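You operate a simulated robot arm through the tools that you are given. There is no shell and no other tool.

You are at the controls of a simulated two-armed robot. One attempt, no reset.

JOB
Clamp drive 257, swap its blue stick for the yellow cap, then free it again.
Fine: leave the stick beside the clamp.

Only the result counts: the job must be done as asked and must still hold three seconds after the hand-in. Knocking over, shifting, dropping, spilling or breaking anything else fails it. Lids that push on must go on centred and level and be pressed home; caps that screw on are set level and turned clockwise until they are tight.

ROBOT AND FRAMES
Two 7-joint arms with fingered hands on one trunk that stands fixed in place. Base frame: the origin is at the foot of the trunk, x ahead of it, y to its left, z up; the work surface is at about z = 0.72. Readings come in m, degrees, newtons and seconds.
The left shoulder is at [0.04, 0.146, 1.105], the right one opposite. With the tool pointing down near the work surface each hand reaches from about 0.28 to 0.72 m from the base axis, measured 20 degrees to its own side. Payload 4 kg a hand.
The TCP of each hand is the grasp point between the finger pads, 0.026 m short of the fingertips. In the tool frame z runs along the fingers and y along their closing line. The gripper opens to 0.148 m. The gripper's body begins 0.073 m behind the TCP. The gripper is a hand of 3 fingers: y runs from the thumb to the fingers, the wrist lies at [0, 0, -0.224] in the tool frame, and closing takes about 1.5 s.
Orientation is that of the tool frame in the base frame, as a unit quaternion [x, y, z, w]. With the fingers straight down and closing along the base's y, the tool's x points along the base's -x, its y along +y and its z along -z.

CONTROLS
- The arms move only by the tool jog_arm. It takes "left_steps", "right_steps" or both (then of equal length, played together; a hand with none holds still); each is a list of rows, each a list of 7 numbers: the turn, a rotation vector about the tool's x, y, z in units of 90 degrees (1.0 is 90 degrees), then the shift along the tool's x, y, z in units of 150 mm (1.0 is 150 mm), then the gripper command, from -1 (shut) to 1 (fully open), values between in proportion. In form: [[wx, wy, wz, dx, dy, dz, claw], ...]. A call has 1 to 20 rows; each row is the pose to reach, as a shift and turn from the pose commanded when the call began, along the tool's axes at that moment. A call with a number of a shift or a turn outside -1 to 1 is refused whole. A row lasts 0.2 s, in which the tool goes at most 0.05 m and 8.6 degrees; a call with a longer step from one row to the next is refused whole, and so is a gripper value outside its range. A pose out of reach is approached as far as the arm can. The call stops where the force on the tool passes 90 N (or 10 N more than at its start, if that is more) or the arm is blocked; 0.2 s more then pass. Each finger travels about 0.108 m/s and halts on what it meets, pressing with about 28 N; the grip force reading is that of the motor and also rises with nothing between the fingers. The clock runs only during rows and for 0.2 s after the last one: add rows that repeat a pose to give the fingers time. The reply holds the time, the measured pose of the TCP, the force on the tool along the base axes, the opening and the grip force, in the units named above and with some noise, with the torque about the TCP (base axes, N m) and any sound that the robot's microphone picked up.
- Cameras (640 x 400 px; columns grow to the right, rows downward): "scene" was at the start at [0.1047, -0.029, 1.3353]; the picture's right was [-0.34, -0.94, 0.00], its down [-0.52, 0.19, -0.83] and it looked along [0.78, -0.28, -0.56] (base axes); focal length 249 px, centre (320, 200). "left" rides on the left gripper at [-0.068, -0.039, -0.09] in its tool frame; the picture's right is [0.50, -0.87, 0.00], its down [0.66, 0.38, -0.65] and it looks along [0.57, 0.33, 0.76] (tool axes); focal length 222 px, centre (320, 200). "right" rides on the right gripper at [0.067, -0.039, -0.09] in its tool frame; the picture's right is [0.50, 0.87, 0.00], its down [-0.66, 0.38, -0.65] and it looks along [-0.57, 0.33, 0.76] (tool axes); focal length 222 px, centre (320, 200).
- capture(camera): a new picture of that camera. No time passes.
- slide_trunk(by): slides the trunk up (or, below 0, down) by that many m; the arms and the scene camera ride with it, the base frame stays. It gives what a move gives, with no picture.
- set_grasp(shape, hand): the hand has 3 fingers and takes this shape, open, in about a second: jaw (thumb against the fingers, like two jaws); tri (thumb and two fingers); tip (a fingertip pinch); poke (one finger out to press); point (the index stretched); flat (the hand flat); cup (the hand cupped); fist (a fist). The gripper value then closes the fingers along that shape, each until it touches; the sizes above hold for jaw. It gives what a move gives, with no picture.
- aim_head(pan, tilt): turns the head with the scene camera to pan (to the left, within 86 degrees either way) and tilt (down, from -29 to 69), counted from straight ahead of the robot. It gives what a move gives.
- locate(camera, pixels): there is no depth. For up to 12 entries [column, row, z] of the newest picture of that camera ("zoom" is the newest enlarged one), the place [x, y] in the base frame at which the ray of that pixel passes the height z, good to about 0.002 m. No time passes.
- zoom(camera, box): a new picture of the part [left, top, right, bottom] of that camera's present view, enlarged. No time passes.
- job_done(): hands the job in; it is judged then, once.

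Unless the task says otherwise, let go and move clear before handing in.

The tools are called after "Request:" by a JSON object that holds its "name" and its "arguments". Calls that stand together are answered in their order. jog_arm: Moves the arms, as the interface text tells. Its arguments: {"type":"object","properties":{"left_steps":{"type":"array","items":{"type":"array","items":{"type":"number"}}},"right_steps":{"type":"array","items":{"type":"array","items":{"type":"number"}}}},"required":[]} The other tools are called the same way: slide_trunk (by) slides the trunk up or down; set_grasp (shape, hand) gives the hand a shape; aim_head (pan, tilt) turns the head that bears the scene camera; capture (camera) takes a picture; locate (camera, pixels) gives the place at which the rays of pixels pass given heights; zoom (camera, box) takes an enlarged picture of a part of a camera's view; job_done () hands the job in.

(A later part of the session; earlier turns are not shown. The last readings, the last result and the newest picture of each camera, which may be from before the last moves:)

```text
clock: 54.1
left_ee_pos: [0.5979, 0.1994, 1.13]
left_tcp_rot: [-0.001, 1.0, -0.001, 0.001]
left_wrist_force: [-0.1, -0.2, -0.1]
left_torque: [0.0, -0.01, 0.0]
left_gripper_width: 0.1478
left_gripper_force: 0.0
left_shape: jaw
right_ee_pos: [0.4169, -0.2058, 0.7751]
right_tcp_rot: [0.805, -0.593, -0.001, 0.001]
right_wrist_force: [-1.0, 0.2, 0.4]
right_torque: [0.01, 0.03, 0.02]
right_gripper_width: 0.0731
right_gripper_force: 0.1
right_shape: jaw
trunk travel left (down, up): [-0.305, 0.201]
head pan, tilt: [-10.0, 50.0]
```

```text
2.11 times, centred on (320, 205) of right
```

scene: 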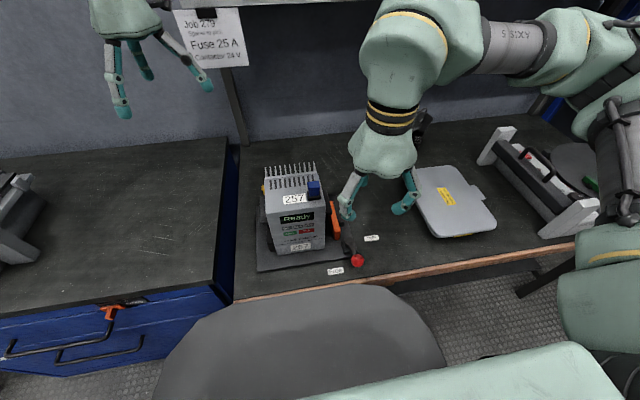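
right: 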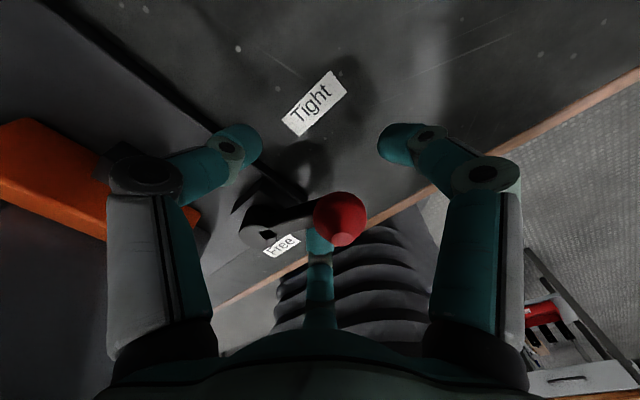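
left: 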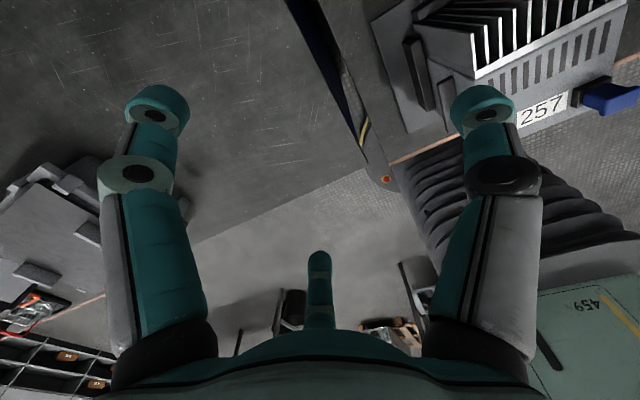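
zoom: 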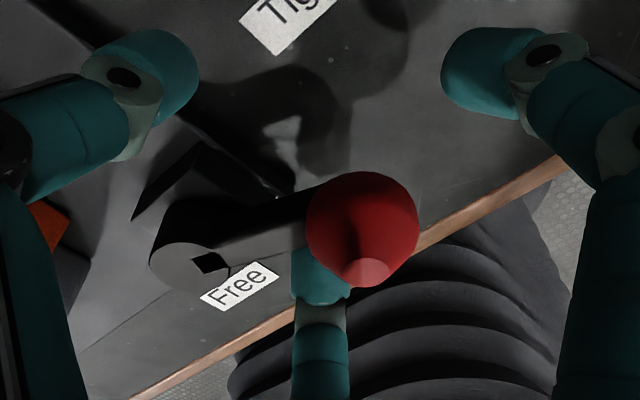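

The knob is at about (0.399, −0.205), i.e. the lever sits ~73° round and stays put, jaw against the drive. I'll recentre on the knob, grip, and give one more controlled push in the tightening direction to make sure it's home.

Request:
{"name": "jog_arm", "arguments": {"right_steps": [[0, 0, 0, -0.019, 0.055, 0, 0], [0, 0, 0, -0.038, 0.11, 0, 0], [0, 0, 0, -0.038, 0.11, 0, -0.4], [0, 0, 0, -0.038, 0.11, 0, -0.7], [0, 0, 0, -0.038, 0.11, 0, -0.8], [0, 0, 0, -0.038, 0.11, 0, -0.8], [0, 0, 0, -0.038, 0.11, 0, -0.8]]}}

Request:
{"name": "capture", "arguments": {"camera": "right"}}

```text
clock: 55.7
left_ee_pos: [0.5995, 0.1986, 1.1295]
left_tcp_rot: [-0.001, 1.0, -0.001, -0.001]
left_wrist_force: [-0.2, 0.8, 0.5]
left_torque: [0.02, 0.01, -0.01]
left_gripper_width: 0.1481
left_gripper_force: 0.1
left_shape: jaw
right_ee_pos: [0.3998, -0.2064, 0.771]
right_tcp_rot: [0.805, -0.593, -0.003, 0.003]
right_wrist_force: [-0.5, 1.7, -25.4]
right_torque: [-0.02, -0.1, -0.01]
right_gripper_width: 0.022
right_gripper_force: 28.0
right_shape: jaw
trunk travel left (down, up): [-0.305, 0.201]
head pan, tilt: [-10.0, 50.0]
```

```text
taken
```

right: 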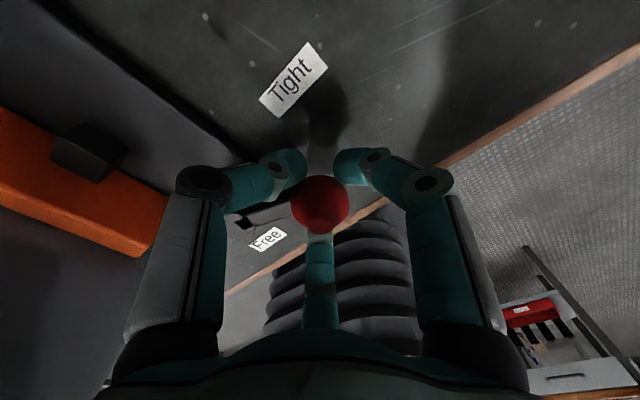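

Centred grip achieved. Now a tangential push of up to 12 mm, watching the force.

Request:
{"name": "jog_arm", "arguments": {"right_steps": [[0, 0, -0.03, 0.015, -0.022, 0, -0.8], [0, 0, -0.06, 0.03, -0.044, 0, -0.8], [0, 0, -0.09, 0.045, -0.066, 0, -0.8], [0, 0, -0.09, 0.045, -0.066, 0, -0.8]]}}

Request:
{"name": "capture", "arguments": {"camera": "right"}}

Request:
{"name": "zoom", "arguments": {"camera": "scene", "box": [300, 190, 400, 270]}}

```text
clock: 56.7
left_ee_pos: [0.5975, 0.2022, 1.1299]
left_tcp_rot: [0.001, 1.0, 0.0, 0.0]
left_wrist_force: [-0.1, -0.5, -0.7]
left_torque: [-0.01, -0.04, 0.04]
left_gripper_width: 0.1479
left_gripper_force: 0.0
left_shape: jaw
right_ee_pos: [0.405, -0.2093, 0.7732]
right_tcp_rot: [0.845, -0.534, -0.006, 0.005]
right_wrist_force: [-24.0, 13.8, -27.5]
right_torque: [0.15, 0.15, -0.01]
right_gripper_width: 0.0199
right_gripper_force: 27.6
right_shape: jaw
trunk travel left (down, up): [-0.305, 0.201]
head pan, tilt: [-10.0, 50.0]
```

```text
taken
```

right: 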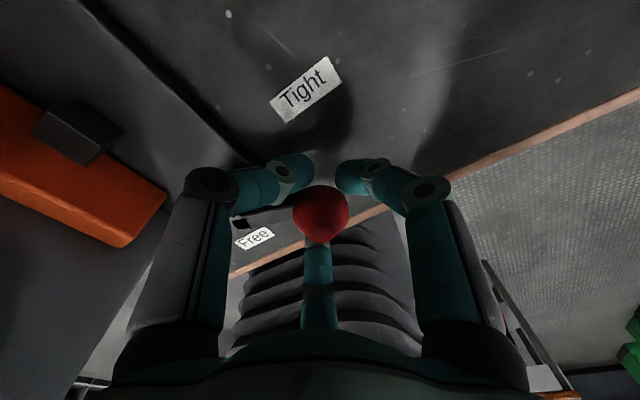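

```text
5.00 times, centred on (350, 230) of scene
```

zoom: 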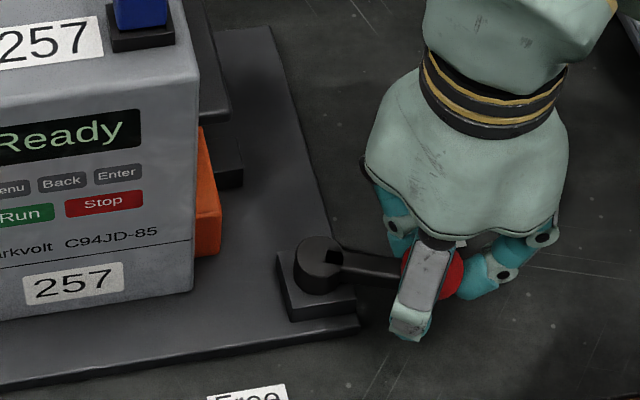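

The lever is firmly home (24 N reaction, no further motion) and the jaw is on the drive. I'll open and lift straight off.

Request:
{"name": "jog_arm", "arguments": {"right_steps": [[0, 0, 0, -0.02, 0.03, 0, -0.8], [0, 0, 0, -0.03, 0.05, 0, -0.5], [0, 0, 0, -0.03, 0.05, 0, 0], [0, 0, 0, -0.03, 0.05, 0, 0], [0, 0, 0, -0.03, 0.05, -0.1, 0], [0, 0, 0, -0.03, 0.05, -0.35, 0], [0, 0, 0, -0.03, 0.05, -0.65, 0], [0, 0, 0, -0.03, 0.05, -0.95, 0], [0, 0, 0, -0.03, 0.05, -0.95, 0]]}}

Request:
{"name": "capture", "arguments": {"camera": "right"}}

Request:
{"name": "zoom", "arguments": {"camera": "scene", "box": [240, 150, 420, 290]}}

```text
clock: 58.7
left_ee_pos: [0.5994, 0.1996, 1.1305]
left_tcp_rot: [0.0, 1.0, 0.0, 0.0]
left_wrist_force: [-0.2, -0.3, 0.0]
left_torque: [0.02, -0.02, -0.01]
left_gripper_width: 0.148
left_gripper_force: 0.0
left_shape: jaw
right_ee_pos: [0.4007, -0.2096, 0.9172]
right_tcp_rot: [0.845, -0.534, -0.002, 0.001]
right_wrist_force: [0.7, -0.4, -0.8]
right_torque: [-0.01, 0.02, -0.02]
right_gripper_width: 0.0736
right_gripper_force: 0.1
right_shape: jaw
trunk travel left (down, up): [-0.305, 0.201]
head pan, tilt: [-10.0, 50.0]
```

```text
taken
```

right: 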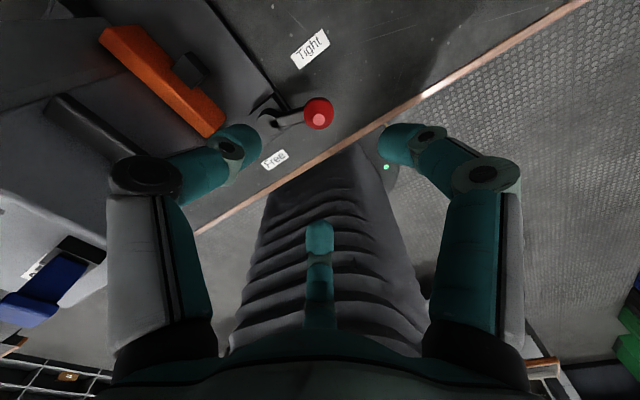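

```text
2.86 times, centred on (330, 220) of scene
```

zoom: 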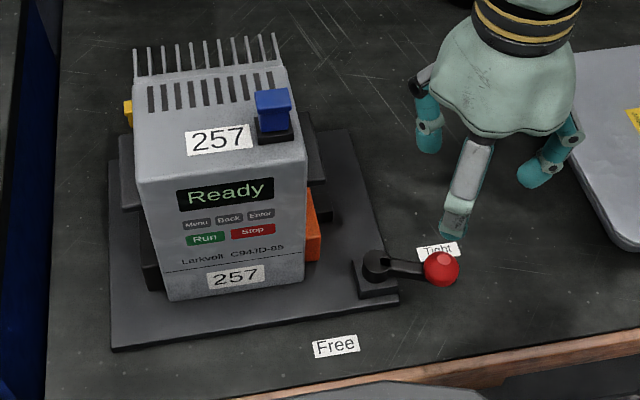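

The lever points to "Tight" and the jaw holds the drive. Next, the blue stick: I'll raise the right hand, turn it to yaw 90° (thumb on the back face, two fingers on the front corners), and hover over the stick for a close look.

Request:
{"name": "jog_arm", "arguments": {"right_steps": [[0, 0, 0.07, 0, 0, -0.25, 0], [0, 0, 0.14, 0, 0, -0.5, 0], [0, 0, 0.21, 0, 0, -0.75, 0], [0, 0, 0.281, 0, 0, -0.98, 0], [0, 0, 0.281, -0.18, -0.17, -0.98, 0], [0, 0, 0.281, -0.36, -0.335, -0.98, 0], [0, 0, 0.281, -0.54, -0.5, -0.98, 0], [0, 0, 0.281, -0.725, -0.67, -0.98, 0], [0, 0, 0.281, -0.725, -0.67, -0.98, 0]]}}

Request:
{"name": "capture", "arguments": {"camera": "right"}}

Request:
{"name": "capture", "arguments": {"camera": "scene"}}

```text
clock: 60.7
left_ee_pos: [0.598, 0.199, 1.1314]
left_tcp_rot: [-0.001, 1.0, 0.0, 0.001]
left_wrist_force: [0.8, 0.5, 0.0]
left_torque: [-0.02, 0.0, 0.04]
left_gripper_width: 0.1478
left_gripper_force: 0.1
left_shape: jaw
right_ee_pos: [0.4468, -0.0672, 1.0633]
right_tcp_rot: [-0.707, 0.707, 0.002, -0.001]
right_wrist_force: [-0.4, 1.2, 0.5]
right_torque: [-0.01, 0.03, 0.01]
right_gripper_width: 0.0736
right_gripper_force: 0.0
right_shape: jaw
trunk travel left (down, up): [-0.305, 0.201]
head pan, tilt: [-10.0, 50.0]
```

```text
taken
```

right: 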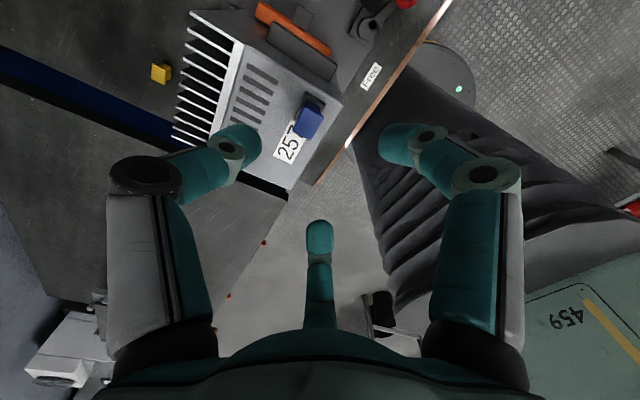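

```text
taken
```

scene: 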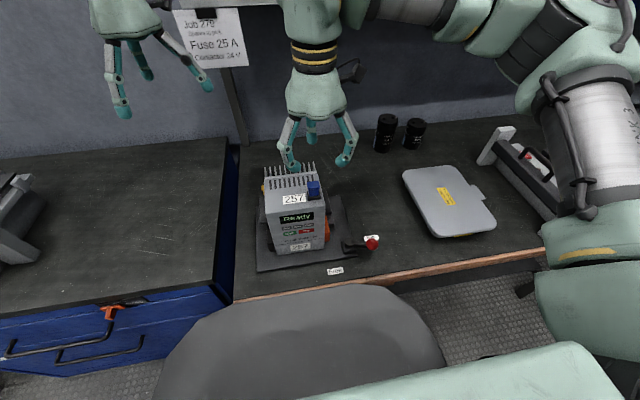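

The right camera now shows both the blue stick (310,120) and the yellow cap (161,73). I'll zoom on both.

Request:
{"name": "zoom", "arguments": {"camera": "right", "box": [265, 75, 365, 150]}}

Request:
{"name": "locate", "arguments": {"camera": "zoom", "pixels": [[320, 200, 0.94], [320, 200, 0.97], [260, 180, 0.945], [380, 330, 0.97]]}}

Request:
{"name": "zoom", "arguments": {"camera": "right", "box": [120, 40, 200, 100]}}

Request:
{"name": "locate", "arguments": {"camera": "zoom", "pixels": [[320, 200, 0.72], [320, 200, 0.74], [320, 200, 0.76]]}}

```text
5.33 times, centred on (315, 112) of right
```

zoom: 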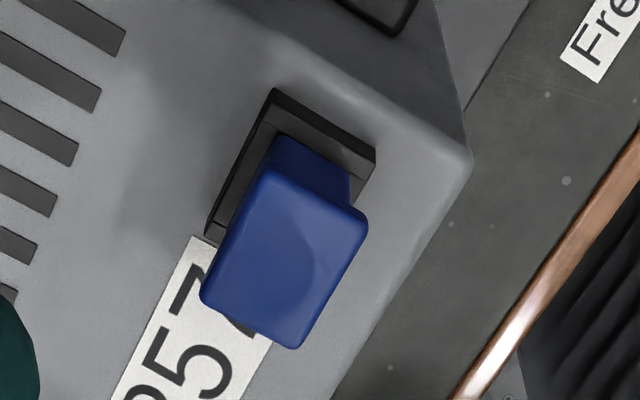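

```text
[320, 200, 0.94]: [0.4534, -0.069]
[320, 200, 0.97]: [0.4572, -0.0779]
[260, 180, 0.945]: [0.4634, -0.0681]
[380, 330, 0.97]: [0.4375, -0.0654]
```

```text
6.67 times, centred on (160, 70) of right
```

zoom: 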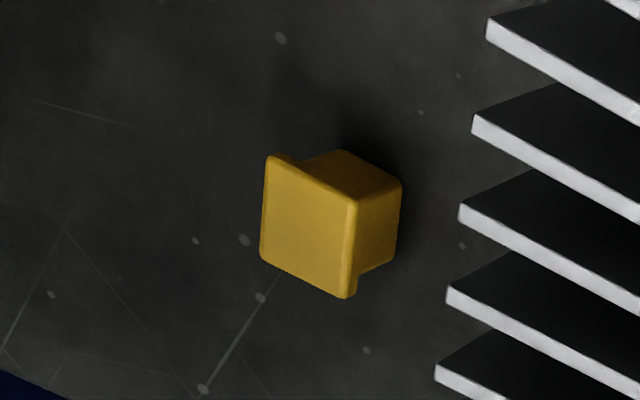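

```text
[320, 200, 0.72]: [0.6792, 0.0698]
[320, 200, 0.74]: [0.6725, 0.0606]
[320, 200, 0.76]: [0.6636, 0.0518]
```

Request:
{"name": "locate", "arguments": {"camera": "right", "pixels": [[305.6, 106.9, 0.93], [305.6, 106.9, 0.97], [292.5, 131.3, 0.93], [292.5, 131.3, 0.97], [323.4, 117.2, 0.97], [311.2, 140.3, 0.97], [306.2, 91.9, 0.94], [293.8, 119.6, 0.94], [325.3, 103.1, 0.94]]}}

Request:
{"name": "zoom", "arguments": {"camera": "scene", "box": [290, 170, 340, 205]}}

Request:
{"name": "locate", "arguments": {"camera": "zoom", "pixels": [[320, 200, 0.92], [320, 200, 0.98]]}}

```text
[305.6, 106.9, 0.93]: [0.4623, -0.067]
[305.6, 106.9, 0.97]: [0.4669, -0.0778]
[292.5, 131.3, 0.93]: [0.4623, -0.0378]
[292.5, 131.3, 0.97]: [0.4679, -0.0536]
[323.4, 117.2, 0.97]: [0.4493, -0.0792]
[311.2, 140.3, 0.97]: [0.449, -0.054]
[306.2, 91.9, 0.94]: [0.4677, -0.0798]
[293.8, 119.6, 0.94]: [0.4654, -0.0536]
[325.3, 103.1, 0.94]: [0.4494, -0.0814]
```

```text
11.43 times, centred on (315, 188) of scene
```

zoom: 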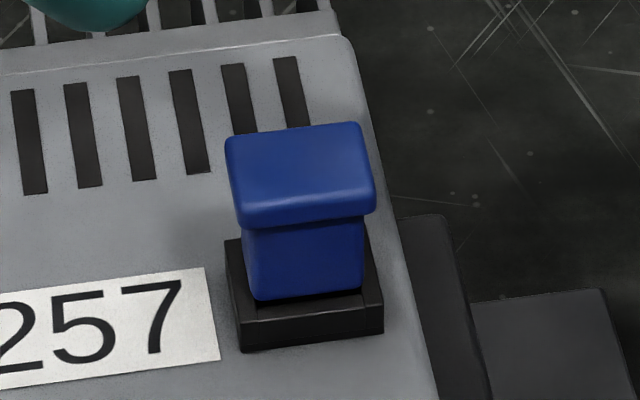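

```text
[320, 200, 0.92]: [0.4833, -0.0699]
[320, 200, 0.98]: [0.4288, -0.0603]
```

Request:
{"name": "locate", "arguments": {"camera": "zoom", "pixels": [[295, 131, 0.94], [295, 131, 0.98], [308, 212, 0.94], [308, 212, 0.98], [310, 222, 0.94], [310, 322, 0.92], [310, 322, 0.96], [312, 345, 0.92], [312, 345, 0.96], [306, 298, 0.92], [306, 298, 0.96]]}}

```text
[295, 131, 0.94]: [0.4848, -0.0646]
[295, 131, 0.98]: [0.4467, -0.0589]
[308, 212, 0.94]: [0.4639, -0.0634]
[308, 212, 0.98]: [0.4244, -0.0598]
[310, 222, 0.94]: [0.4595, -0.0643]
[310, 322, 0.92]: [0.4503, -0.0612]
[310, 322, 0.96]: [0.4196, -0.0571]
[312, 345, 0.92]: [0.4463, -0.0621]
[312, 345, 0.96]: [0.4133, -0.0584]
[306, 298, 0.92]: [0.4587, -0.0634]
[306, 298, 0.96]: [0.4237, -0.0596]
```

The stick's head spans about x 0.449–0.466, y −0.075…−0.050, top z≈0.960, flange bottom ≈0.951, with the neck below it down to the socket (≈0.924). I'll descend over (0.457, −0.0625) to just above the head and check centring.

Request:
{"name": "jog_arm", "arguments": {"right_steps": [[0, 0, 0, -0.015, -0.034, 0.12, 0], [0, 0, 0, -0.031, -0.068, 0.24, 0], [0, 0, 0, -0.031, -0.068, 0.36, 0], [0, 0, 0, -0.031, -0.068, 0.455, 0], [0, 0, 0, -0.031, -0.068, 0.455, 0]]}}

Request:
{"name": "capture", "arguments": {"camera": "right"}}

Request:
{"name": "zoom", "arguments": {"camera": "right", "box": [230, 100, 410, 250]}}

Request:
{"name": "zoom", "arguments": {"camera": "scene", "box": [270, 140, 370, 220]}}

```text
clock: 61.9
left_ee_pos: [0.5997, 0.2004, 1.1306]
left_tcp_rot: [-0.001, 1.0, 0.0, 0.0]
left_wrist_force: [0.6, 0.3, 0.4]
left_torque: [-0.04, -0.03, 0.02]
left_gripper_width: 0.1482
left_gripper_force: 0.1
left_shape: jaw
right_ee_pos: [0.4547, -0.0626, 0.9927]
right_tcp_rot: [0.708, -0.706, -0.001, 0.0]
right_wrist_force: [0.2, -0.7, -0.7]
right_torque: [0.0, 0.02, -0.01]
right_gripper_width: 0.0735
right_gripper_force: 0.0
right_shape: jaw
trunk travel left (down, up): [-0.305, 0.201]
head pan, tilt: [-10.0, 50.0]
```

```text
taken
```

right: 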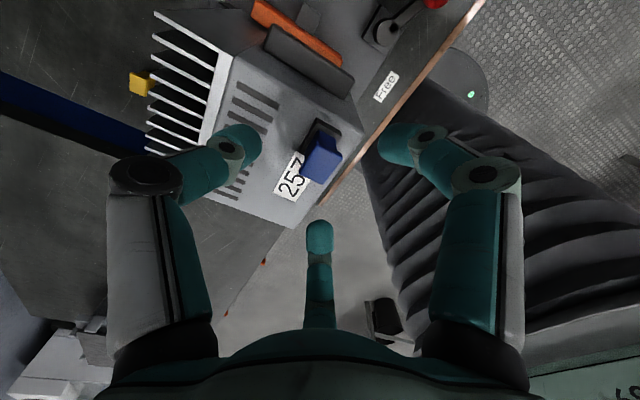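

```text
2.67 times, centred on (320, 175) of right
```

zoom: 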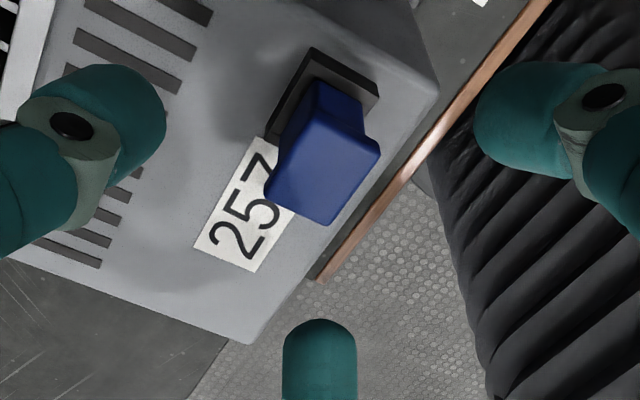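

```text
5.00 times, centred on (320, 180) of scene
```

zoom: 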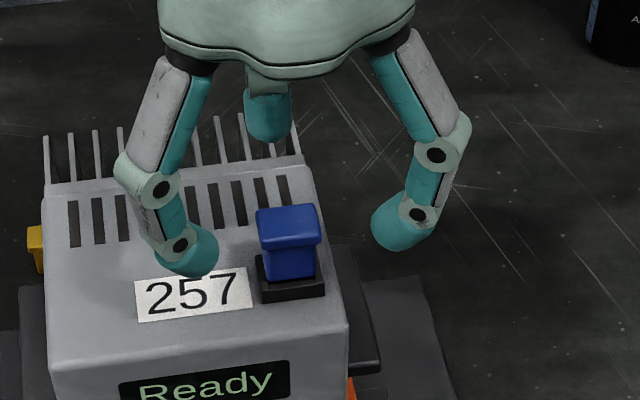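

Request:
{"name": "locate", "arguments": {"camera": "zoom", "pixels": [[315, 90, 0.96], [378, 150, 0.96], [330, 223, 0.96], [267, 188, 0.96], [322, 160, 0.96], [322, 160, 0.95], [313, 48, 0.924], [378, 85, 0.924], [266, 137, 0.924]]}}

```text
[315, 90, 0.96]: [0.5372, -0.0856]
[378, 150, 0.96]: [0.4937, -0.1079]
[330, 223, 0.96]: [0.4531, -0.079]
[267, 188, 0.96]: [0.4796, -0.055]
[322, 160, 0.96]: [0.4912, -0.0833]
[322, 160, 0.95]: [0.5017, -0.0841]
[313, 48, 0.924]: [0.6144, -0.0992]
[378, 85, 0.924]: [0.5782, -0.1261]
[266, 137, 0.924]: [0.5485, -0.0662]
```

Request:
{"name": "locate", "arguments": {"camera": "right", "pixels": [[318.1, 133.8, 0.96], [341.75, 156.25, 0.96], [323.75, 183.6, 0.96], [300.1, 170.5, 0.96], [320.75, 160, 0.96], [320.75, 160, 0.95], [317.4, 118, 0.924], [341.75, 131.9, 0.924], [299.75, 151.4, 0.924]]}}

Request:
{"name": "locate", "arguments": {"camera": "zoom", "pixels": [[288, 218, 0.96], [255, 210, 0.96], [320, 207, 0.96], [291, 290, 0.924], [291, 290, 0.93]]}}

```text
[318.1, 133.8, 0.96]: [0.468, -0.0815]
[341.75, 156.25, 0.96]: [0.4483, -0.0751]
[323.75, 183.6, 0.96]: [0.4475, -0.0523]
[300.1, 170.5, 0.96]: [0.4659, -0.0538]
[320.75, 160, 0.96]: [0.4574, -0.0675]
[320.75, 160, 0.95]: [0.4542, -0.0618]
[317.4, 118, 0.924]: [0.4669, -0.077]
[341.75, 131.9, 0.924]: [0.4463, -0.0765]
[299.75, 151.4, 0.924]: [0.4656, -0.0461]
```

```text
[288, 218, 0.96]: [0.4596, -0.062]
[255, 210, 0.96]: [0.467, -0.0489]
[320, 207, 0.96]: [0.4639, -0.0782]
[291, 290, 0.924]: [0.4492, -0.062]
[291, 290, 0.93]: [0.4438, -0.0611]
```

Centre of the head is about (0.457, −0.064). I'll shift slightly, descend so the tips sit under the flange (TCP z≈0.958), and check before closing.

Request:
{"name": "jog_arm", "arguments": {"right_steps": [[0, 0, 0, 0.01, -0.01, 0.08, 0], [0, 0, 0, 0.01, -0.01, 0.16, 0], [0, 0, 0, 0.01, -0.01, 0.231, 0], [0, 0, 0, 0.01, -0.01, 0.231, 0]]}}

Request:
{"name": "capture", "arguments": {"camera": "right"}}

Request:
{"name": "zoom", "arguments": {"camera": "scene", "box": [270, 140, 370, 220]}}

```text
clock: 62.9
left_ee_pos: [0.5992, 0.2013, 1.1318]
left_tcp_rot: [0.001, 1.0, -0.001, 0.0]
left_wrist_force: [0.2, -0.4, 0.4]
left_torque: [0.0, -0.01, 0.0]
left_gripper_width: 0.1481
left_gripper_force: 0.2
left_shape: jaw
right_ee_pos: [0.4571, -0.065, 0.9583]
right_tcp_rot: [0.708, -0.706, -0.001, 0.001]
right_wrist_force: [0.1, -0.3, 0.1]
right_torque: [-0.01, -0.01, 0.02]
right_gripper_width: 0.0734
right_gripper_force: 0.0
right_shape: jaw
trunk travel left (down, up): [-0.305, 0.201]
head pan, tilt: [-10.0, 50.0]
```

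```text
taken
```

right: 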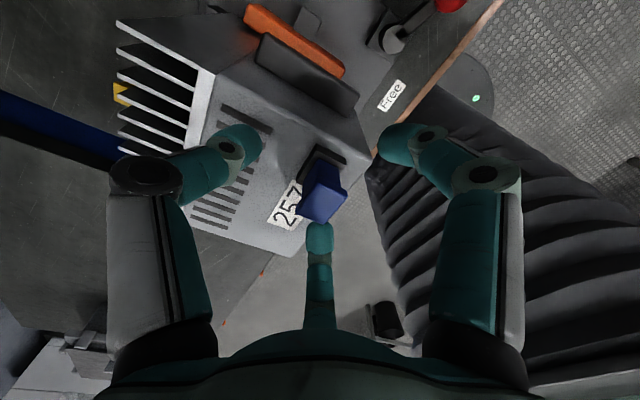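

```text
5.00 times, centred on (320, 180) of scene
```

zoom: 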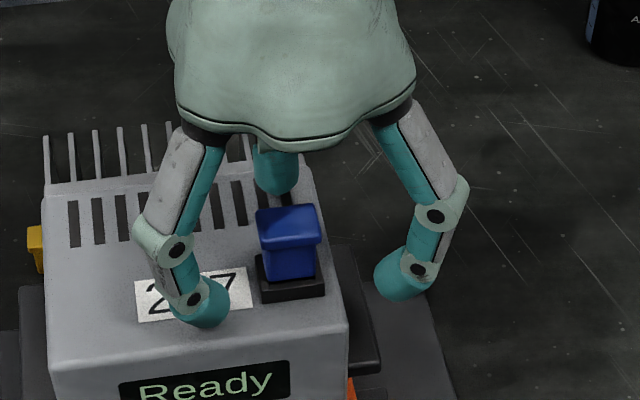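

Head appears at (322,197), centred between the digits, and no contact force. Closing now.

Request:
{"name": "jog_arm", "arguments": {"right_steps": [[0, 0, 0, 0, 0, 0, -0.3], [0, 0, 0, 0, 0, 0, -0.5], [0, 0, 0, 0, 0, 0, -0.7], [0, 0, 0, 0, 0, 0, -1], [0, 0, 0, 0, 0, 0, -1], [0, 0, 0, 0, 0, 0, -1]]}}

Request:
{"name": "capture", "arguments": {"camera": "right"}}

Request:
{"name": "zoom", "arguments": {"camera": "scene", "box": [270, 140, 370, 220]}}

```text
clock: 64.3
left_ee_pos: [0.5998, 0.2, 1.1295]
left_tcp_rot: [0.0, 1.0, 0.0, 0.0]
left_wrist_force: [0.2, -0.2, -0.6]
left_torque: [-0.01, 0.04, 0.0]
left_gripper_width: 0.1477
left_gripper_force: 0.1
left_shape: jaw
right_ee_pos: [0.457, -0.0646, 0.9592]
right_tcp_rot: [0.708, -0.706, 0.0, 0.002]
right_wrist_force: [0.8, 1.9, -3.8]
right_torque: [0.09, 0.0, 0.0]
right_gripper_width: 0.0142
right_gripper_force: 27.6
right_shape: jaw
trunk travel left (down, up): [-0.305, 0.201]
head pan, tilt: [-10.0, 50.0]
```

```text
taken
```

right: 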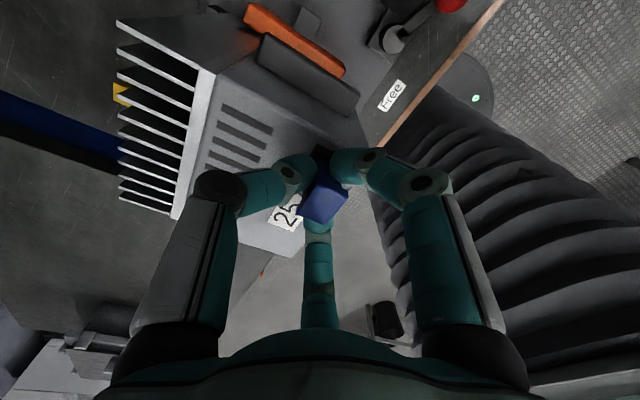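

```text
5.00 times, centred on (320, 180) of scene
```

zoom: 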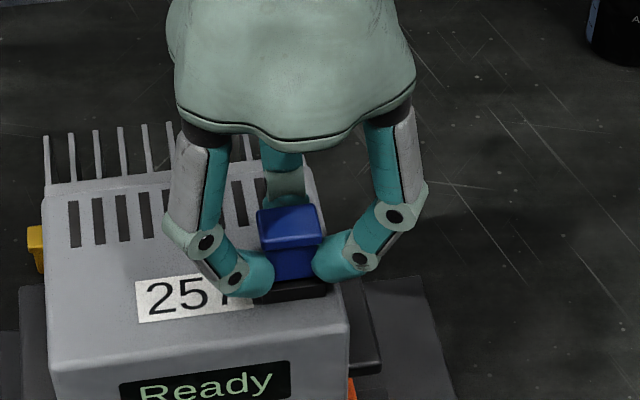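

The digits hold the neck beneath the flange (width 0.014, grip 27.6 N). I'll pull straight up slowly.

Request:
{"name": "jog_arm", "arguments": {"right_steps": [[0, 0, 0, 0, 0, -0.02, -1], [0, 0, 0, 0, 0, -0.04, -1], [0, 0, 0, 0, 0, -0.06, -1], [0, 0, 0, 0, 0, -0.08, -1], [0, 0, 0, 0, 0, -0.1, -1]]}}

Request:
{"name": "zoom", "arguments": {"camera": "scene", "box": [270, 140, 370, 220]}}

```text
clock: 65.5
left_ee_pos: [0.5984, 0.2003, 1.129]
left_tcp_rot: [-0.001, 1.0, 0.0, 0.001]
left_wrist_force: [-0.6, -0.9, 1.2]
left_torque: [0.01, -0.01, 0.04]
left_gripper_width: 0.1482
left_gripper_force: 0.0
left_shape: jaw
right_ee_pos: [0.4569, -0.0642, 0.9736]
right_tcp_rot: [0.707, -0.707, -0.001, 0.002]
right_wrist_force: [0.3, 0.0, 0.2]
right_torque: [0.0, -0.01, 0.01]
right_gripper_width: 0.014
right_gripper_force: 28.1
right_shape: jaw
trunk travel left (down, up): [-0.305, 0.201]
head pan, tilt: [-10.0, 50.0]
heard: snap
```

```text
5.00 times, centred on (320, 180) of scene
```

zoom: 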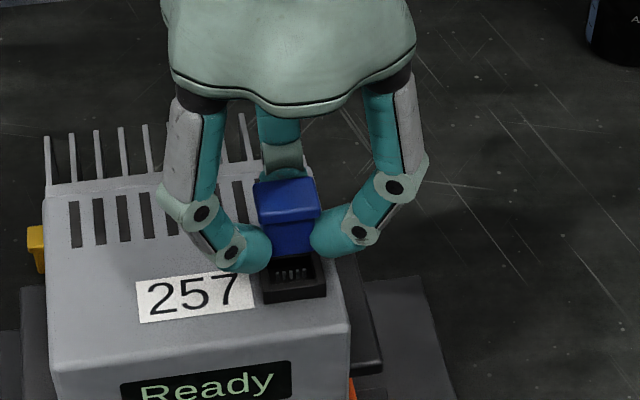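

A snap was heard and the socket with its pins is now visible; the stick came free with no residual force. Lifting further and inspecting.

Request:
{"name": "jog_arm", "arguments": {"right_steps": [[0, 0, 0, 0, 0, -0.1, -1], [0, 0, 0, 0, 0, -0.25, -1], [0, 0, 0, 0, 0, -0.45, -1], [0, 0, 0, 0, 0, -0.65, -1], [0, 0, 0, 0, 0, -0.65, -1]]}}

Request:
{"name": "capture", "arguments": {"camera": "scene"}}

Request:
{"name": "zoom", "arguments": {"camera": "scene", "box": [250, 70, 370, 210]}}

Request:
{"name": "capture", "arguments": {"camera": "right"}}

```text
clock: 66.7
left_ee_pos: [0.5981, 0.2001, 1.1293]
left_tcp_rot: [-0.001, 1.0, 0.0, 0.001]
left_wrist_force: [-0.4, 0.2, 0.0]
left_torque: [0.0, -0.01, -0.01]
left_gripper_width: 0.1477
left_gripper_force: 0.0
left_shape: jaw
right_ee_pos: [0.4576, -0.0642, 1.071]
right_tcp_rot: [0.707, -0.707, -0.002, 0.002]
right_wrist_force: [0.1, -0.1, 0.0]
right_torque: [0.0, 0.01, 0.02]
right_gripper_width: 0.014
right_gripper_force: 28.3
right_shape: jaw
trunk travel left (down, up): [-0.305, 0.201]
head pan, tilt: [-10.0, 50.0]
```

```text
taken
```

scene: 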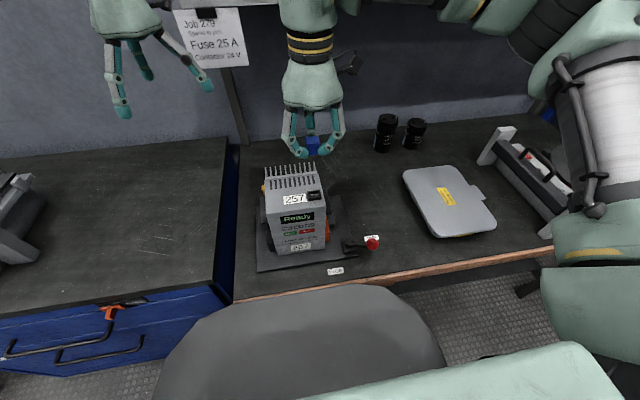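

```text
2.86 times, centred on (310, 140) of scene
```

zoom: 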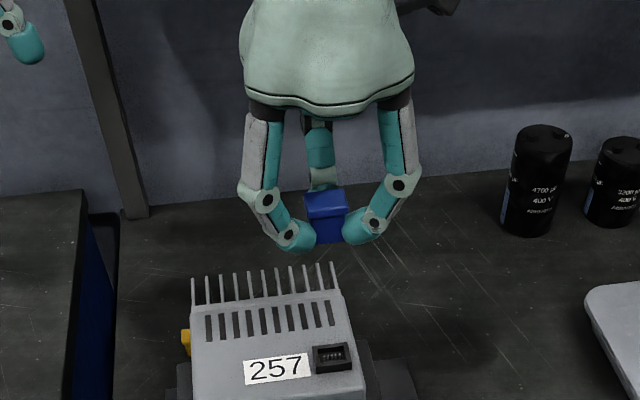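

```text
taken
```

right: 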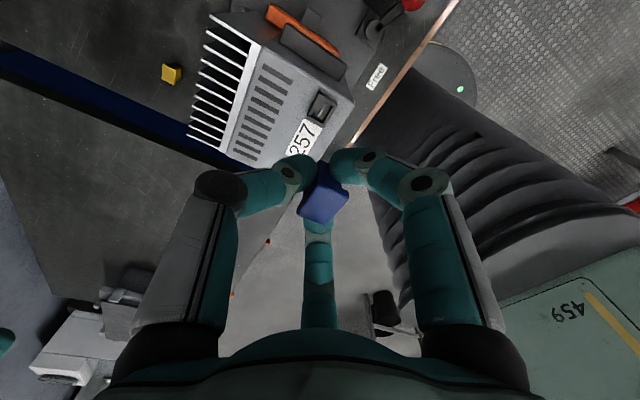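

The stick looks like a flat-bottomed block. A closer look at its lower end.

Request:
{"name": "zoom", "arguments": {"camera": "scene", "box": [285, 115, 345, 165]}}

Request:
{"name": "zoom", "arguments": {"camera": "right", "box": [260, 80, 380, 240]}}

Request:
{"name": "zoom", "arguments": {"camera": "left", "box": [320, 0, 640, 200]}}

```text
8.00 times, centred on (315, 140) of scene
```

zoom: 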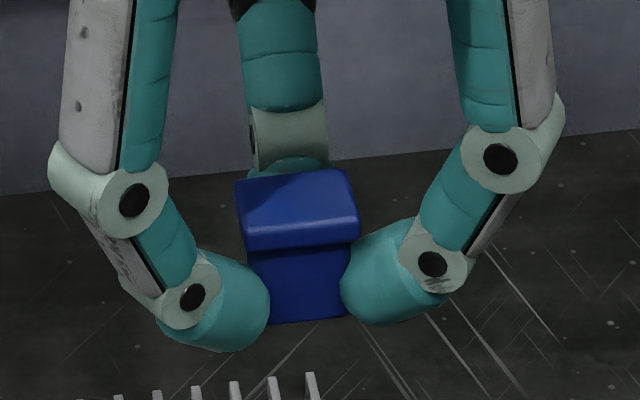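

```text
2.50 times, centred on (320, 160) of right
```

zoom: 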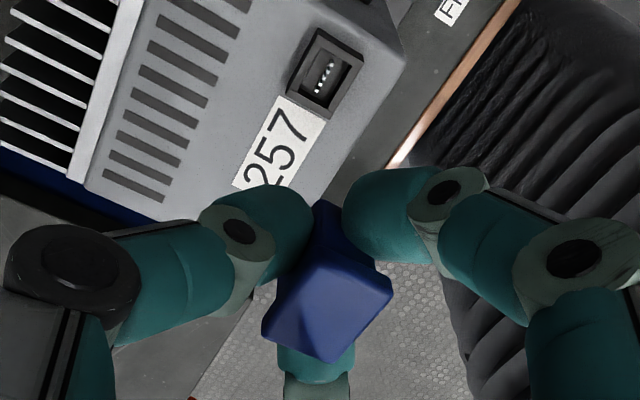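

```text
2.00 times, centred on (480, 100) of left
```

zoom: 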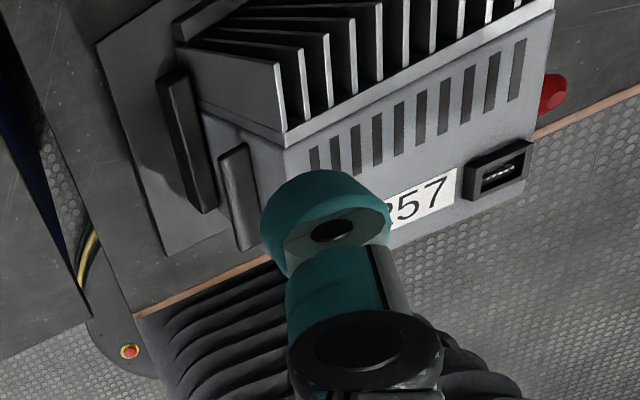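

Request:
{"name": "locate", "arguments": {"camera": "scene", "pixels": [[313.1, 155.2, 1.02], [313.1, 155.2, 1.06], [312.5, 146.2, 1.02], [312.5, 146.2, 1.06], [312.5, 143.5, 1.06], [312.5, 143.5, 1.1]]}}

```text
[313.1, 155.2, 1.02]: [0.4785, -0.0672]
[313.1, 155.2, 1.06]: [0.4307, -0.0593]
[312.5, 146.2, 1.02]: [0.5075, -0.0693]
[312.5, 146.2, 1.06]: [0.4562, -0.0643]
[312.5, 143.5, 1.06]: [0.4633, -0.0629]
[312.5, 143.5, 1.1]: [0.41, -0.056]
```

The stick is a short block with its flat bottom about 27 mm below the TCP, so it can stand. I'll check for a free spot to the right of the clamp and carry it there.

Request:
{"name": "locate", "arguments": {"camera": "scene", "pixels": [[403, 174, 0.75], [437, 236, 0.74], [405, 190, 0.74], [386, 152, 0.72], [340, 197, 0.73], [358, 240, 0.73], [372, 243, 0.775]]}}

Request:
{"name": "jog_arm", "arguments": {"right_steps": [[0, 0, 0, 0.2, -0.09, 0, -1], [0, 0, 0, 0.4, -0.18, 0, -1], [0, 0, 0, 0.6, -0.27, 0, -1], [0, 0, 0, 0.8, -0.36, 0, -1], [0, 0, 0, 0.93, -0.4, 0, -1], [0, 0, 0, 0.93, -0.4, 0, -1]]}}

Request:
{"name": "capture", "arguments": {"camera": "right"}}

Request:
{"name": "capture", "arguments": {"camera": "scene"}}

```text
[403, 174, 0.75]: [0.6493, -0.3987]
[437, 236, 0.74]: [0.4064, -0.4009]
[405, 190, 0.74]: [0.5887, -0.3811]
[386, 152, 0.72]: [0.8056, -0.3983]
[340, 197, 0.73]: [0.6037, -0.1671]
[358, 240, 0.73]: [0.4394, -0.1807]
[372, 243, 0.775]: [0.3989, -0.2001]
```

```text
clock: 68.1
left_ee_pos: [0.5984, 0.2011, 1.1292]
left_tcp_rot: [-0.001, 1.0, 0.0, -0.001]
left_wrist_force: [0.9, -0.3, -0.1]
left_torque: [0.05, 0.02, -0.02]
left_gripper_width: 0.1478
left_gripper_force: 0.1
left_shape: jaw
right_ee_pos: [0.5168, -0.2016, 1.0715]
right_tcp_rot: [0.707, -0.707, -0.001, 0.001]
right_wrist_force: [-0.2, -1.3, 0.0]
right_torque: [0.0, -0.02, -0.01]
right_gripper_width: 0.0142
right_gripper_force: 27.9
right_shape: jaw
trunk travel left (down, up): [-0.305, 0.201]
head pan, tilt: [-10.0, 50.0]
```

```text
taken
```

right: 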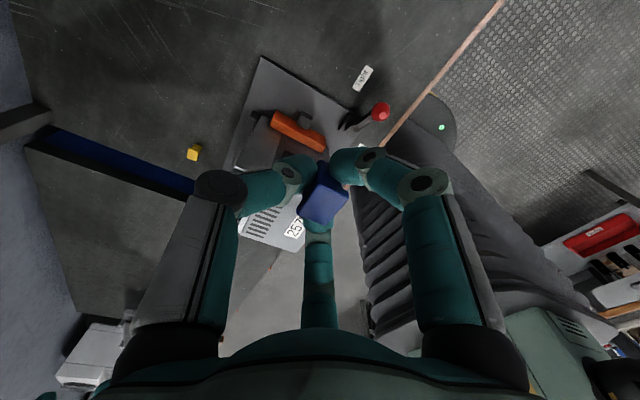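

```text
taken
```

scene: 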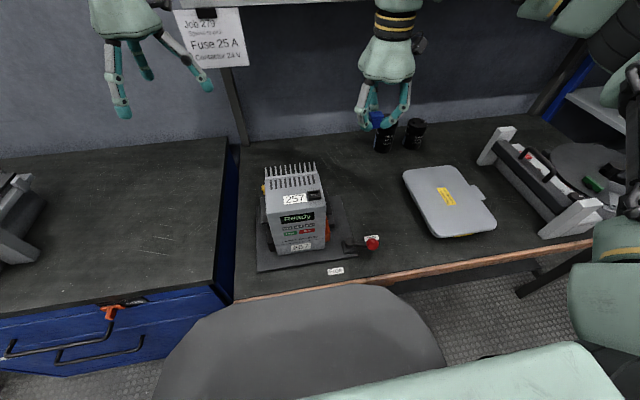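

The tray's edge is at y≈−0.39 and the plate's at −0.17, so (0.55, −0.25) is free. Moving there and starting down.

Request:
{"name": "jog_arm", "arguments": {"right_steps": [[0, 0, 0, 0.1, -0.07, 0.15, -1], [0, 0, 0, 0.2, -0.15, 0.4, -1], [0, 0, 0, 0.3, -0.22, 0.7, -1], [0, 0, 0, 0.3, -0.22, 0.98, -1], [0, 0, 0, 0.3, -0.22, 0.98, -1]]}}

Request:
{"name": "jog_arm", "arguments": {"right_steps": [[0, 0, 0, 0, 0, 0.25, -1], [0, 0, 0, 0, 0, 0.5, -1], [0, 0, 0, 0, 0, 0.75, -1], [0, 0, 0, 0, 0, 0.95, -1], [0, 0, 0, 0, 0, 0.95, -1]]}}

Request:
{"name": "capture", "arguments": {"camera": "right"}}

Request:
{"name": "zoom", "arguments": {"camera": "scene", "box": [310, 110, 450, 230]}}

```text
clock: 69.3
left_ee_pos: [0.5983, 0.2014, 1.1308]
left_tcp_rot: [0.0, 1.0, 0.0, 0.0]
left_wrist_force: [-0.4, -0.2, 0.2]
left_torque: [-0.02, 0.01, 0.0]
left_gripper_width: 0.1479
left_gripper_force: 0.1
left_shape: jaw
right_ee_pos: [0.5485, -0.2462, 0.9251]
right_tcp_rot: [0.708, -0.707, -0.001, 0.001]
right_wrist_force: [-0.4, -0.3, -0.7]
right_torque: [-0.01, -0.02, 0.01]
right_gripper_width: 0.0139
right_gripper_force: 27.8
right_shape: jaw
trunk travel left (down, up): [-0.305, 0.201]
head pan, tilt: [-10.0, 50.0]
```

```text
clock: 70.5
left_ee_pos: [0.5969, 0.2005, 1.1293]
left_tcp_rot: [0.0, 1.0, 0.0, 0.001]
left_wrist_force: [0.8, 0.1, 0.4]
left_torque: [-0.04, 0.01, -0.02]
left_gripper_width: 0.1478
left_gripper_force: 0.1
left_shape: jaw
right_ee_pos: [0.5476, -0.2465, 0.7845]
right_tcp_rot: [0.707, -0.707, -0.001, 0.002]
right_wrist_force: [-0.1, -0.4, -0.3]
right_torque: [0.0, 0.0, -0.02]
right_gripper_width: 0.014
right_gripper_force: 27.6
right_shape: jaw
trunk travel left (down, up): [-0.305, 0.201]
head pan, tilt: [-10.0, 50.0]
```

```text
taken
```

right: 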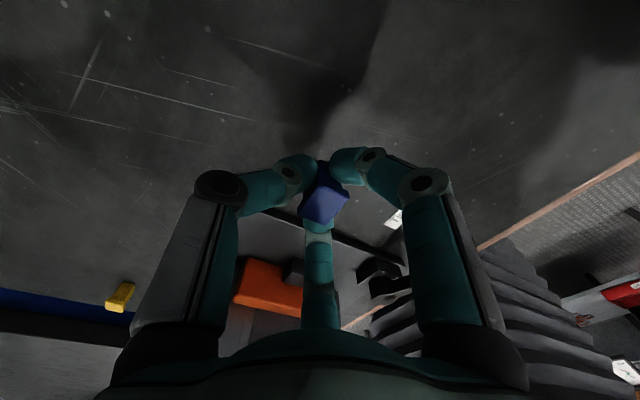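

```text
3.33 times, centred on (380, 170) of scene
```

zoom: 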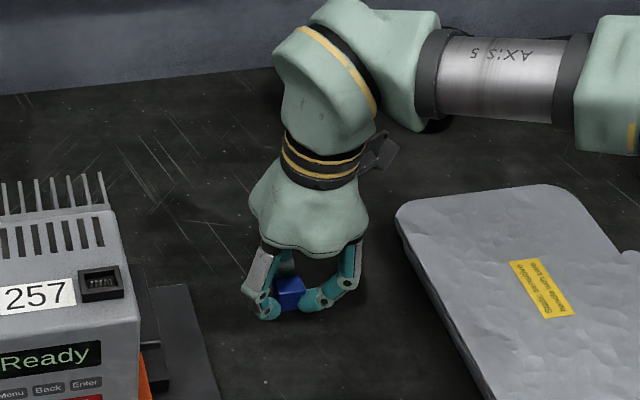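

Stick hangs above clear table at (0.548, −0.247). Lowering the last few centimetres slowly.

Request:
{"name": "jog_arm", "arguments": {"right_steps": [[0, 0, 0, 0, 0, 0.1, -1], [0, 0, 0, 0, 0, 0.17, -1], [0, 0, 0, 0, 0, 0.21, -1], [0, 0, 0, 0, 0, 0.22, -1]]}}

```text
clock: 71.5
left_ee_pos: [0.6009, 0.2008, 1.1301]
left_tcp_rot: [0.0, 1.0, -0.001, 0.0]
left_wrist_force: [-0.4, -0.2, 0.2]
left_torque: [0.02, 0.01, 0.0]
left_gripper_width: 0.1478
left_gripper_force: 0.1
left_shape: jaw
right_ee_pos: [0.5506, -0.2484, 0.7498]
right_tcp_rot: [0.708, -0.707, -0.001, 0.001]
right_wrist_force: [-1.1, 0.3, -0.2]
right_torque: [0.01, -0.04, -0.04]
right_gripper_width: 0.0138
right_gripper_force: 28.0
right_shape: jaw
trunk travel left (down, up): [-0.305, 0.201]
head pan, tilt: [-10.0, 50.0]
```

Request:
{"name": "jog_arm", "arguments": {"right_steps": [[0, 0, 0, 0, 0, 0.01, -1], [0, 0, 0, 0, 0, 0.01, -1]]}}

Request:
{"name": "zoom", "arguments": {"camera": "scene", "box": [360, 180, 430, 230]}}

```text
clock: 72.1
left_ee_pos: [0.6001, 0.2005, 1.1303]
left_tcp_rot: [0.0, 1.0, 0.0, 0.0]
left_wrist_force: [-0.6, -0.4, 0.7]
left_torque: [0.0, -0.03, -0.02]
left_gripper_width: 0.148
left_gripper_force: 0.2
left_shape: jaw
right_ee_pos: [0.5505, -0.2491, 0.7485]
right_tcp_rot: [0.708, -0.707, -0.001, 0.001]
right_wrist_force: [-0.6, 0.3, -0.1]
right_torque: [0.03, -0.01, -0.01]
right_gripper_width: 0.0139
right_gripper_force: 28.1
right_shape: jaw
trunk travel left (down, up): [-0.305, 0.201]
head pan, tilt: [-10.0, 50.0]
```

```text
8.00 times, centred on (395, 205) of scene
```

zoom: 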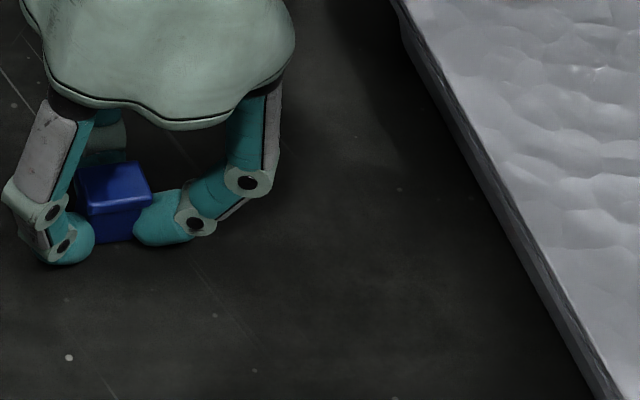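

No contact yet. Stepping down another 2 mm.

Request:
{"name": "jog_arm", "arguments": {"right_steps": [[0, 0, 0, 0, 0, 0.007, -1], [0, 0, 0, 0, 0, 0.013, -1], [0, 0, 0, 0, 0, 0.013, -1]]}}

```text
clock: 72.9
left_ee_pos: [0.599, 0.1998, 1.1302]
left_tcp_rot: [-0.001, 1.0, 0.0, 0.0]
left_wrist_force: [-0.9, 0.5, 0.5]
left_torque: [-0.05, 0.02, 0.0]
left_gripper_width: 0.1479
left_gripper_force: 0.1
left_shape: jaw
right_ee_pos: [0.5489, -0.2484, 0.7467]
right_tcp_rot: [0.707, -0.707, -0.001, 0.001]
right_wrist_force: [1.5, -0.7, 7.0]
right_torque: [0.05, 0.03, 0.01]
right_gripper_width: 0.0142
right_gripper_force: 28.2
right_shape: jaw
trunk travel left (down, up): [-0.305, 0.201]
head pan, tilt: [-10.0, 50.0]
```

Contact (7 N up) at z=0.7467: the stick is on the table. Opening gently and then lifting clear.

Request:
{"name": "jog_arm", "arguments": {"right_steps": [[0, 0, 0, 0, 0, -0.003, -0.75], [0, 0, 0, 0, 0, -0.003, -0.6], [0, 0, 0, 0, 0, -0.003, -0.3], [0, 0, 0, 0, 0, -0.003, 0], [0, 0, 0, 0, 0, -0.003, 0], [0, 0, 0, 0, 0, -0.003, 0]]}}

Request:
{"name": "capture", "arguments": {"camera": "right"}}

Request:
{"name": "zoom", "arguments": {"camera": "scene", "box": [340, 170, 430, 230]}}

```text
clock: 74.3
left_ee_pos: [0.5989, 0.2, 1.1312]
left_tcp_rot: [-0.001, 1.0, 0.0, -0.001]
left_wrist_force: [0.6, -0.2, 0.2]
left_torque: [-0.03, 0.02, 0.02]
left_gripper_width: 0.1479
left_gripper_force: 0.2
left_shape: jaw
right_ee_pos: [0.5491, -0.249, 0.7468]
right_tcp_rot: [0.708, -0.707, -0.001, 0.002]
right_wrist_force: [0.4, -0.6, 3.3]
right_torque: [-0.02, 0.08, 0.06]
right_gripper_width: 0.0721
right_gripper_force: 0.1
right_shape: jaw
trunk travel left (down, up): [-0.305, 0.201]
head pan, tilt: [-10.0, 50.0]
```

```text
taken
```

right: 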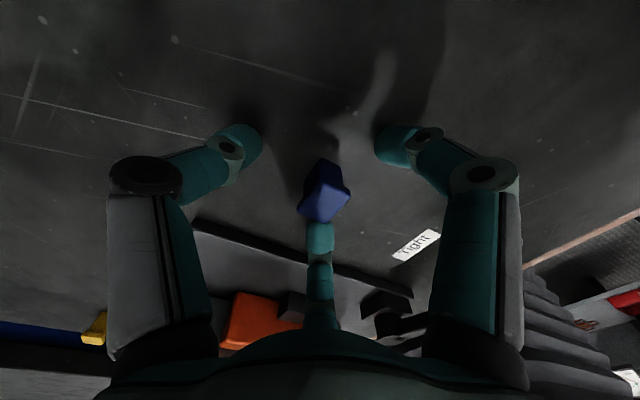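

```text
6.67 times, centred on (385, 200) of scene
```

zoom: 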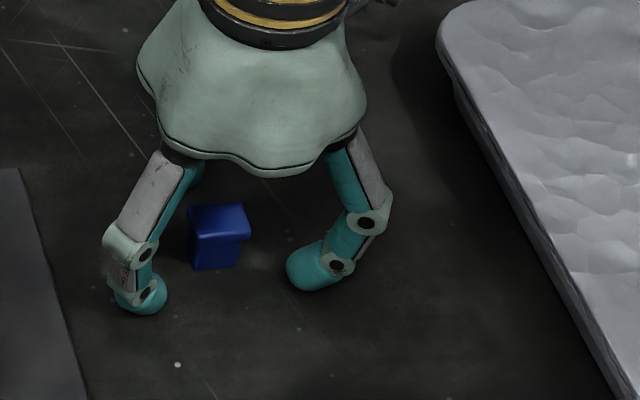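

The stick stands upright on the table. I'll lift the right hand straight up and park it out of the way.

Request:
{"name": "jog_arm", "arguments": {"right_steps": [[0, 0, 0, 0, 0, -0.1, 0], [0, 0, 0, 0, 0, -0.3, 0], [0, 0, 0, 0, 0, -0.55, 0], [0, 0, 0, 0, 0, -0.8, 0], [0, 0, 0, 0, 0, -0.98, 0]]}}

Request:
{"name": "jog_arm", "arguments": {"right_steps": [[0, 0, 0, 0, 0, -0.25, 0], [0, 0, 0, 0.05, 0.15, -0.5, 0], [0, 0, 0, 0.15, 0.35, -0.7, 0], [0, 0, 0, 0.25, 0.6, -0.8, 0], [0, 0, 0, 0.33, 0.8, -0.9, 0], [0, 0, 0, 0.33, 0.95, -0.95, 0], [0, 0, 0, 0.33, 0.95, -0.95, 0]]}}

Request:
{"name": "capture", "arguments": {"camera": "scene"}}

Request:
{"name": "capture", "arguments": {"camera": "right"}}

```text
clock: 75.5
left_ee_pos: [0.5993, 0.1998, 1.1302]
left_tcp_rot: [0.001, 1.0, 0.0, 0.0]
left_wrist_force: [0.6, 0.9, 0.0]
left_torque: [-0.01, 0.01, 0.02]
left_gripper_width: 0.1477
left_gripper_force: 0.1
left_shape: jaw
right_ee_pos: [0.5489, -0.2467, 0.8965]
right_tcp_rot: [0.709, -0.706, 0.0, 0.001]
right_wrist_force: [0.1, -0.3, -0.7]
right_torque: [0.04, 0.02, -0.02]
right_gripper_width: 0.0734
right_gripper_force: 0.0
right_shape: jaw
trunk travel left (down, up): [-0.305, 0.201]
head pan, tilt: [-10.0, 50.0]
```

```text
clock: 77.1
left_ee_pos: [0.5998, 0.2005, 1.13]
left_tcp_rot: [0.0, 1.0, 0.0, 0.0]
left_wrist_force: [-0.1, -0.1, -0.3]
left_torque: [0.02, 0.01, 0.03]
left_gripper_width: 0.1479
left_gripper_force: 0.0
left_shape: jaw
right_ee_pos: [0.4093, -0.2969, 1.0379]
right_tcp_rot: [0.707, -0.707, -0.001, 0.002]
right_wrist_force: [0.3, -1.4, -0.6]
right_torque: [-0.02, 0.0, 0.0]
right_gripper_width: 0.0735
right_gripper_force: 0.1
right_shape: jaw
trunk travel left (down, up): [-0.305, 0.201]
head pan, tilt: [-10.0, 50.0]
```

```text
taken
```

scene: 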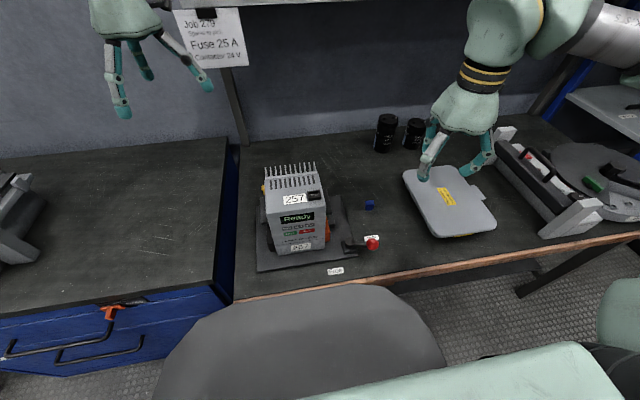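

```text
taken
```

right: 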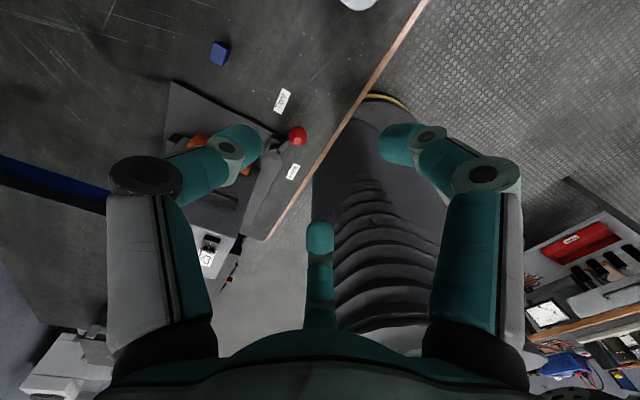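

Both capacitors and the tray are undisturbed and the blue stick stands at (370,205). Now I'll examine the empty socket.

Request:
{"name": "zoom", "arguments": {"camera": "scene", "box": [290, 175, 340, 210]}}

Request:
{"name": "locate", "arguments": {"camera": "zoom", "pixels": [[230, 195, 0.925], [355, 178, 0.925], [240, 300, 0.925], [385, 283, 0.925]]}}

Request:
{"name": "zoom", "arguments": {"camera": "scene", "box": [250, 160, 290, 200]}}

```text
11.43 times, centred on (315, 192) of scene
```

zoom: 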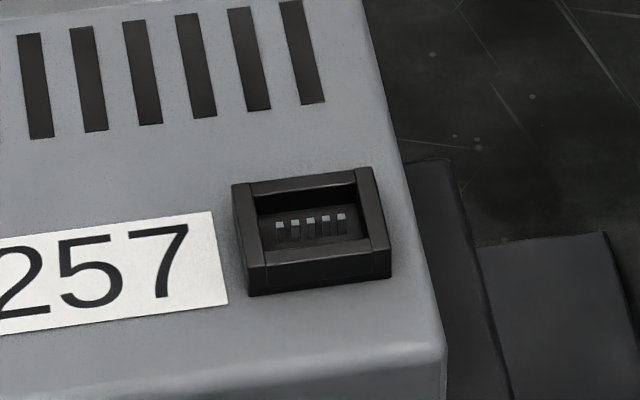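

```text
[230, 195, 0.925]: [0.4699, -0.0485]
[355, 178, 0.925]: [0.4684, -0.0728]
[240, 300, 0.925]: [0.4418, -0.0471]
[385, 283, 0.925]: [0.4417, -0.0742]
```

```text
10.00 times, centred on (270, 180) of scene
```

zoom: 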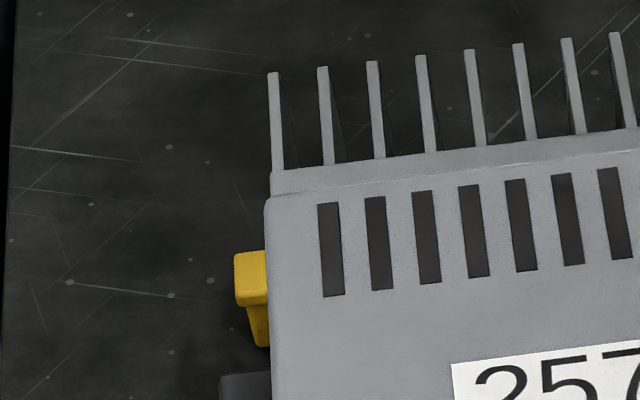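

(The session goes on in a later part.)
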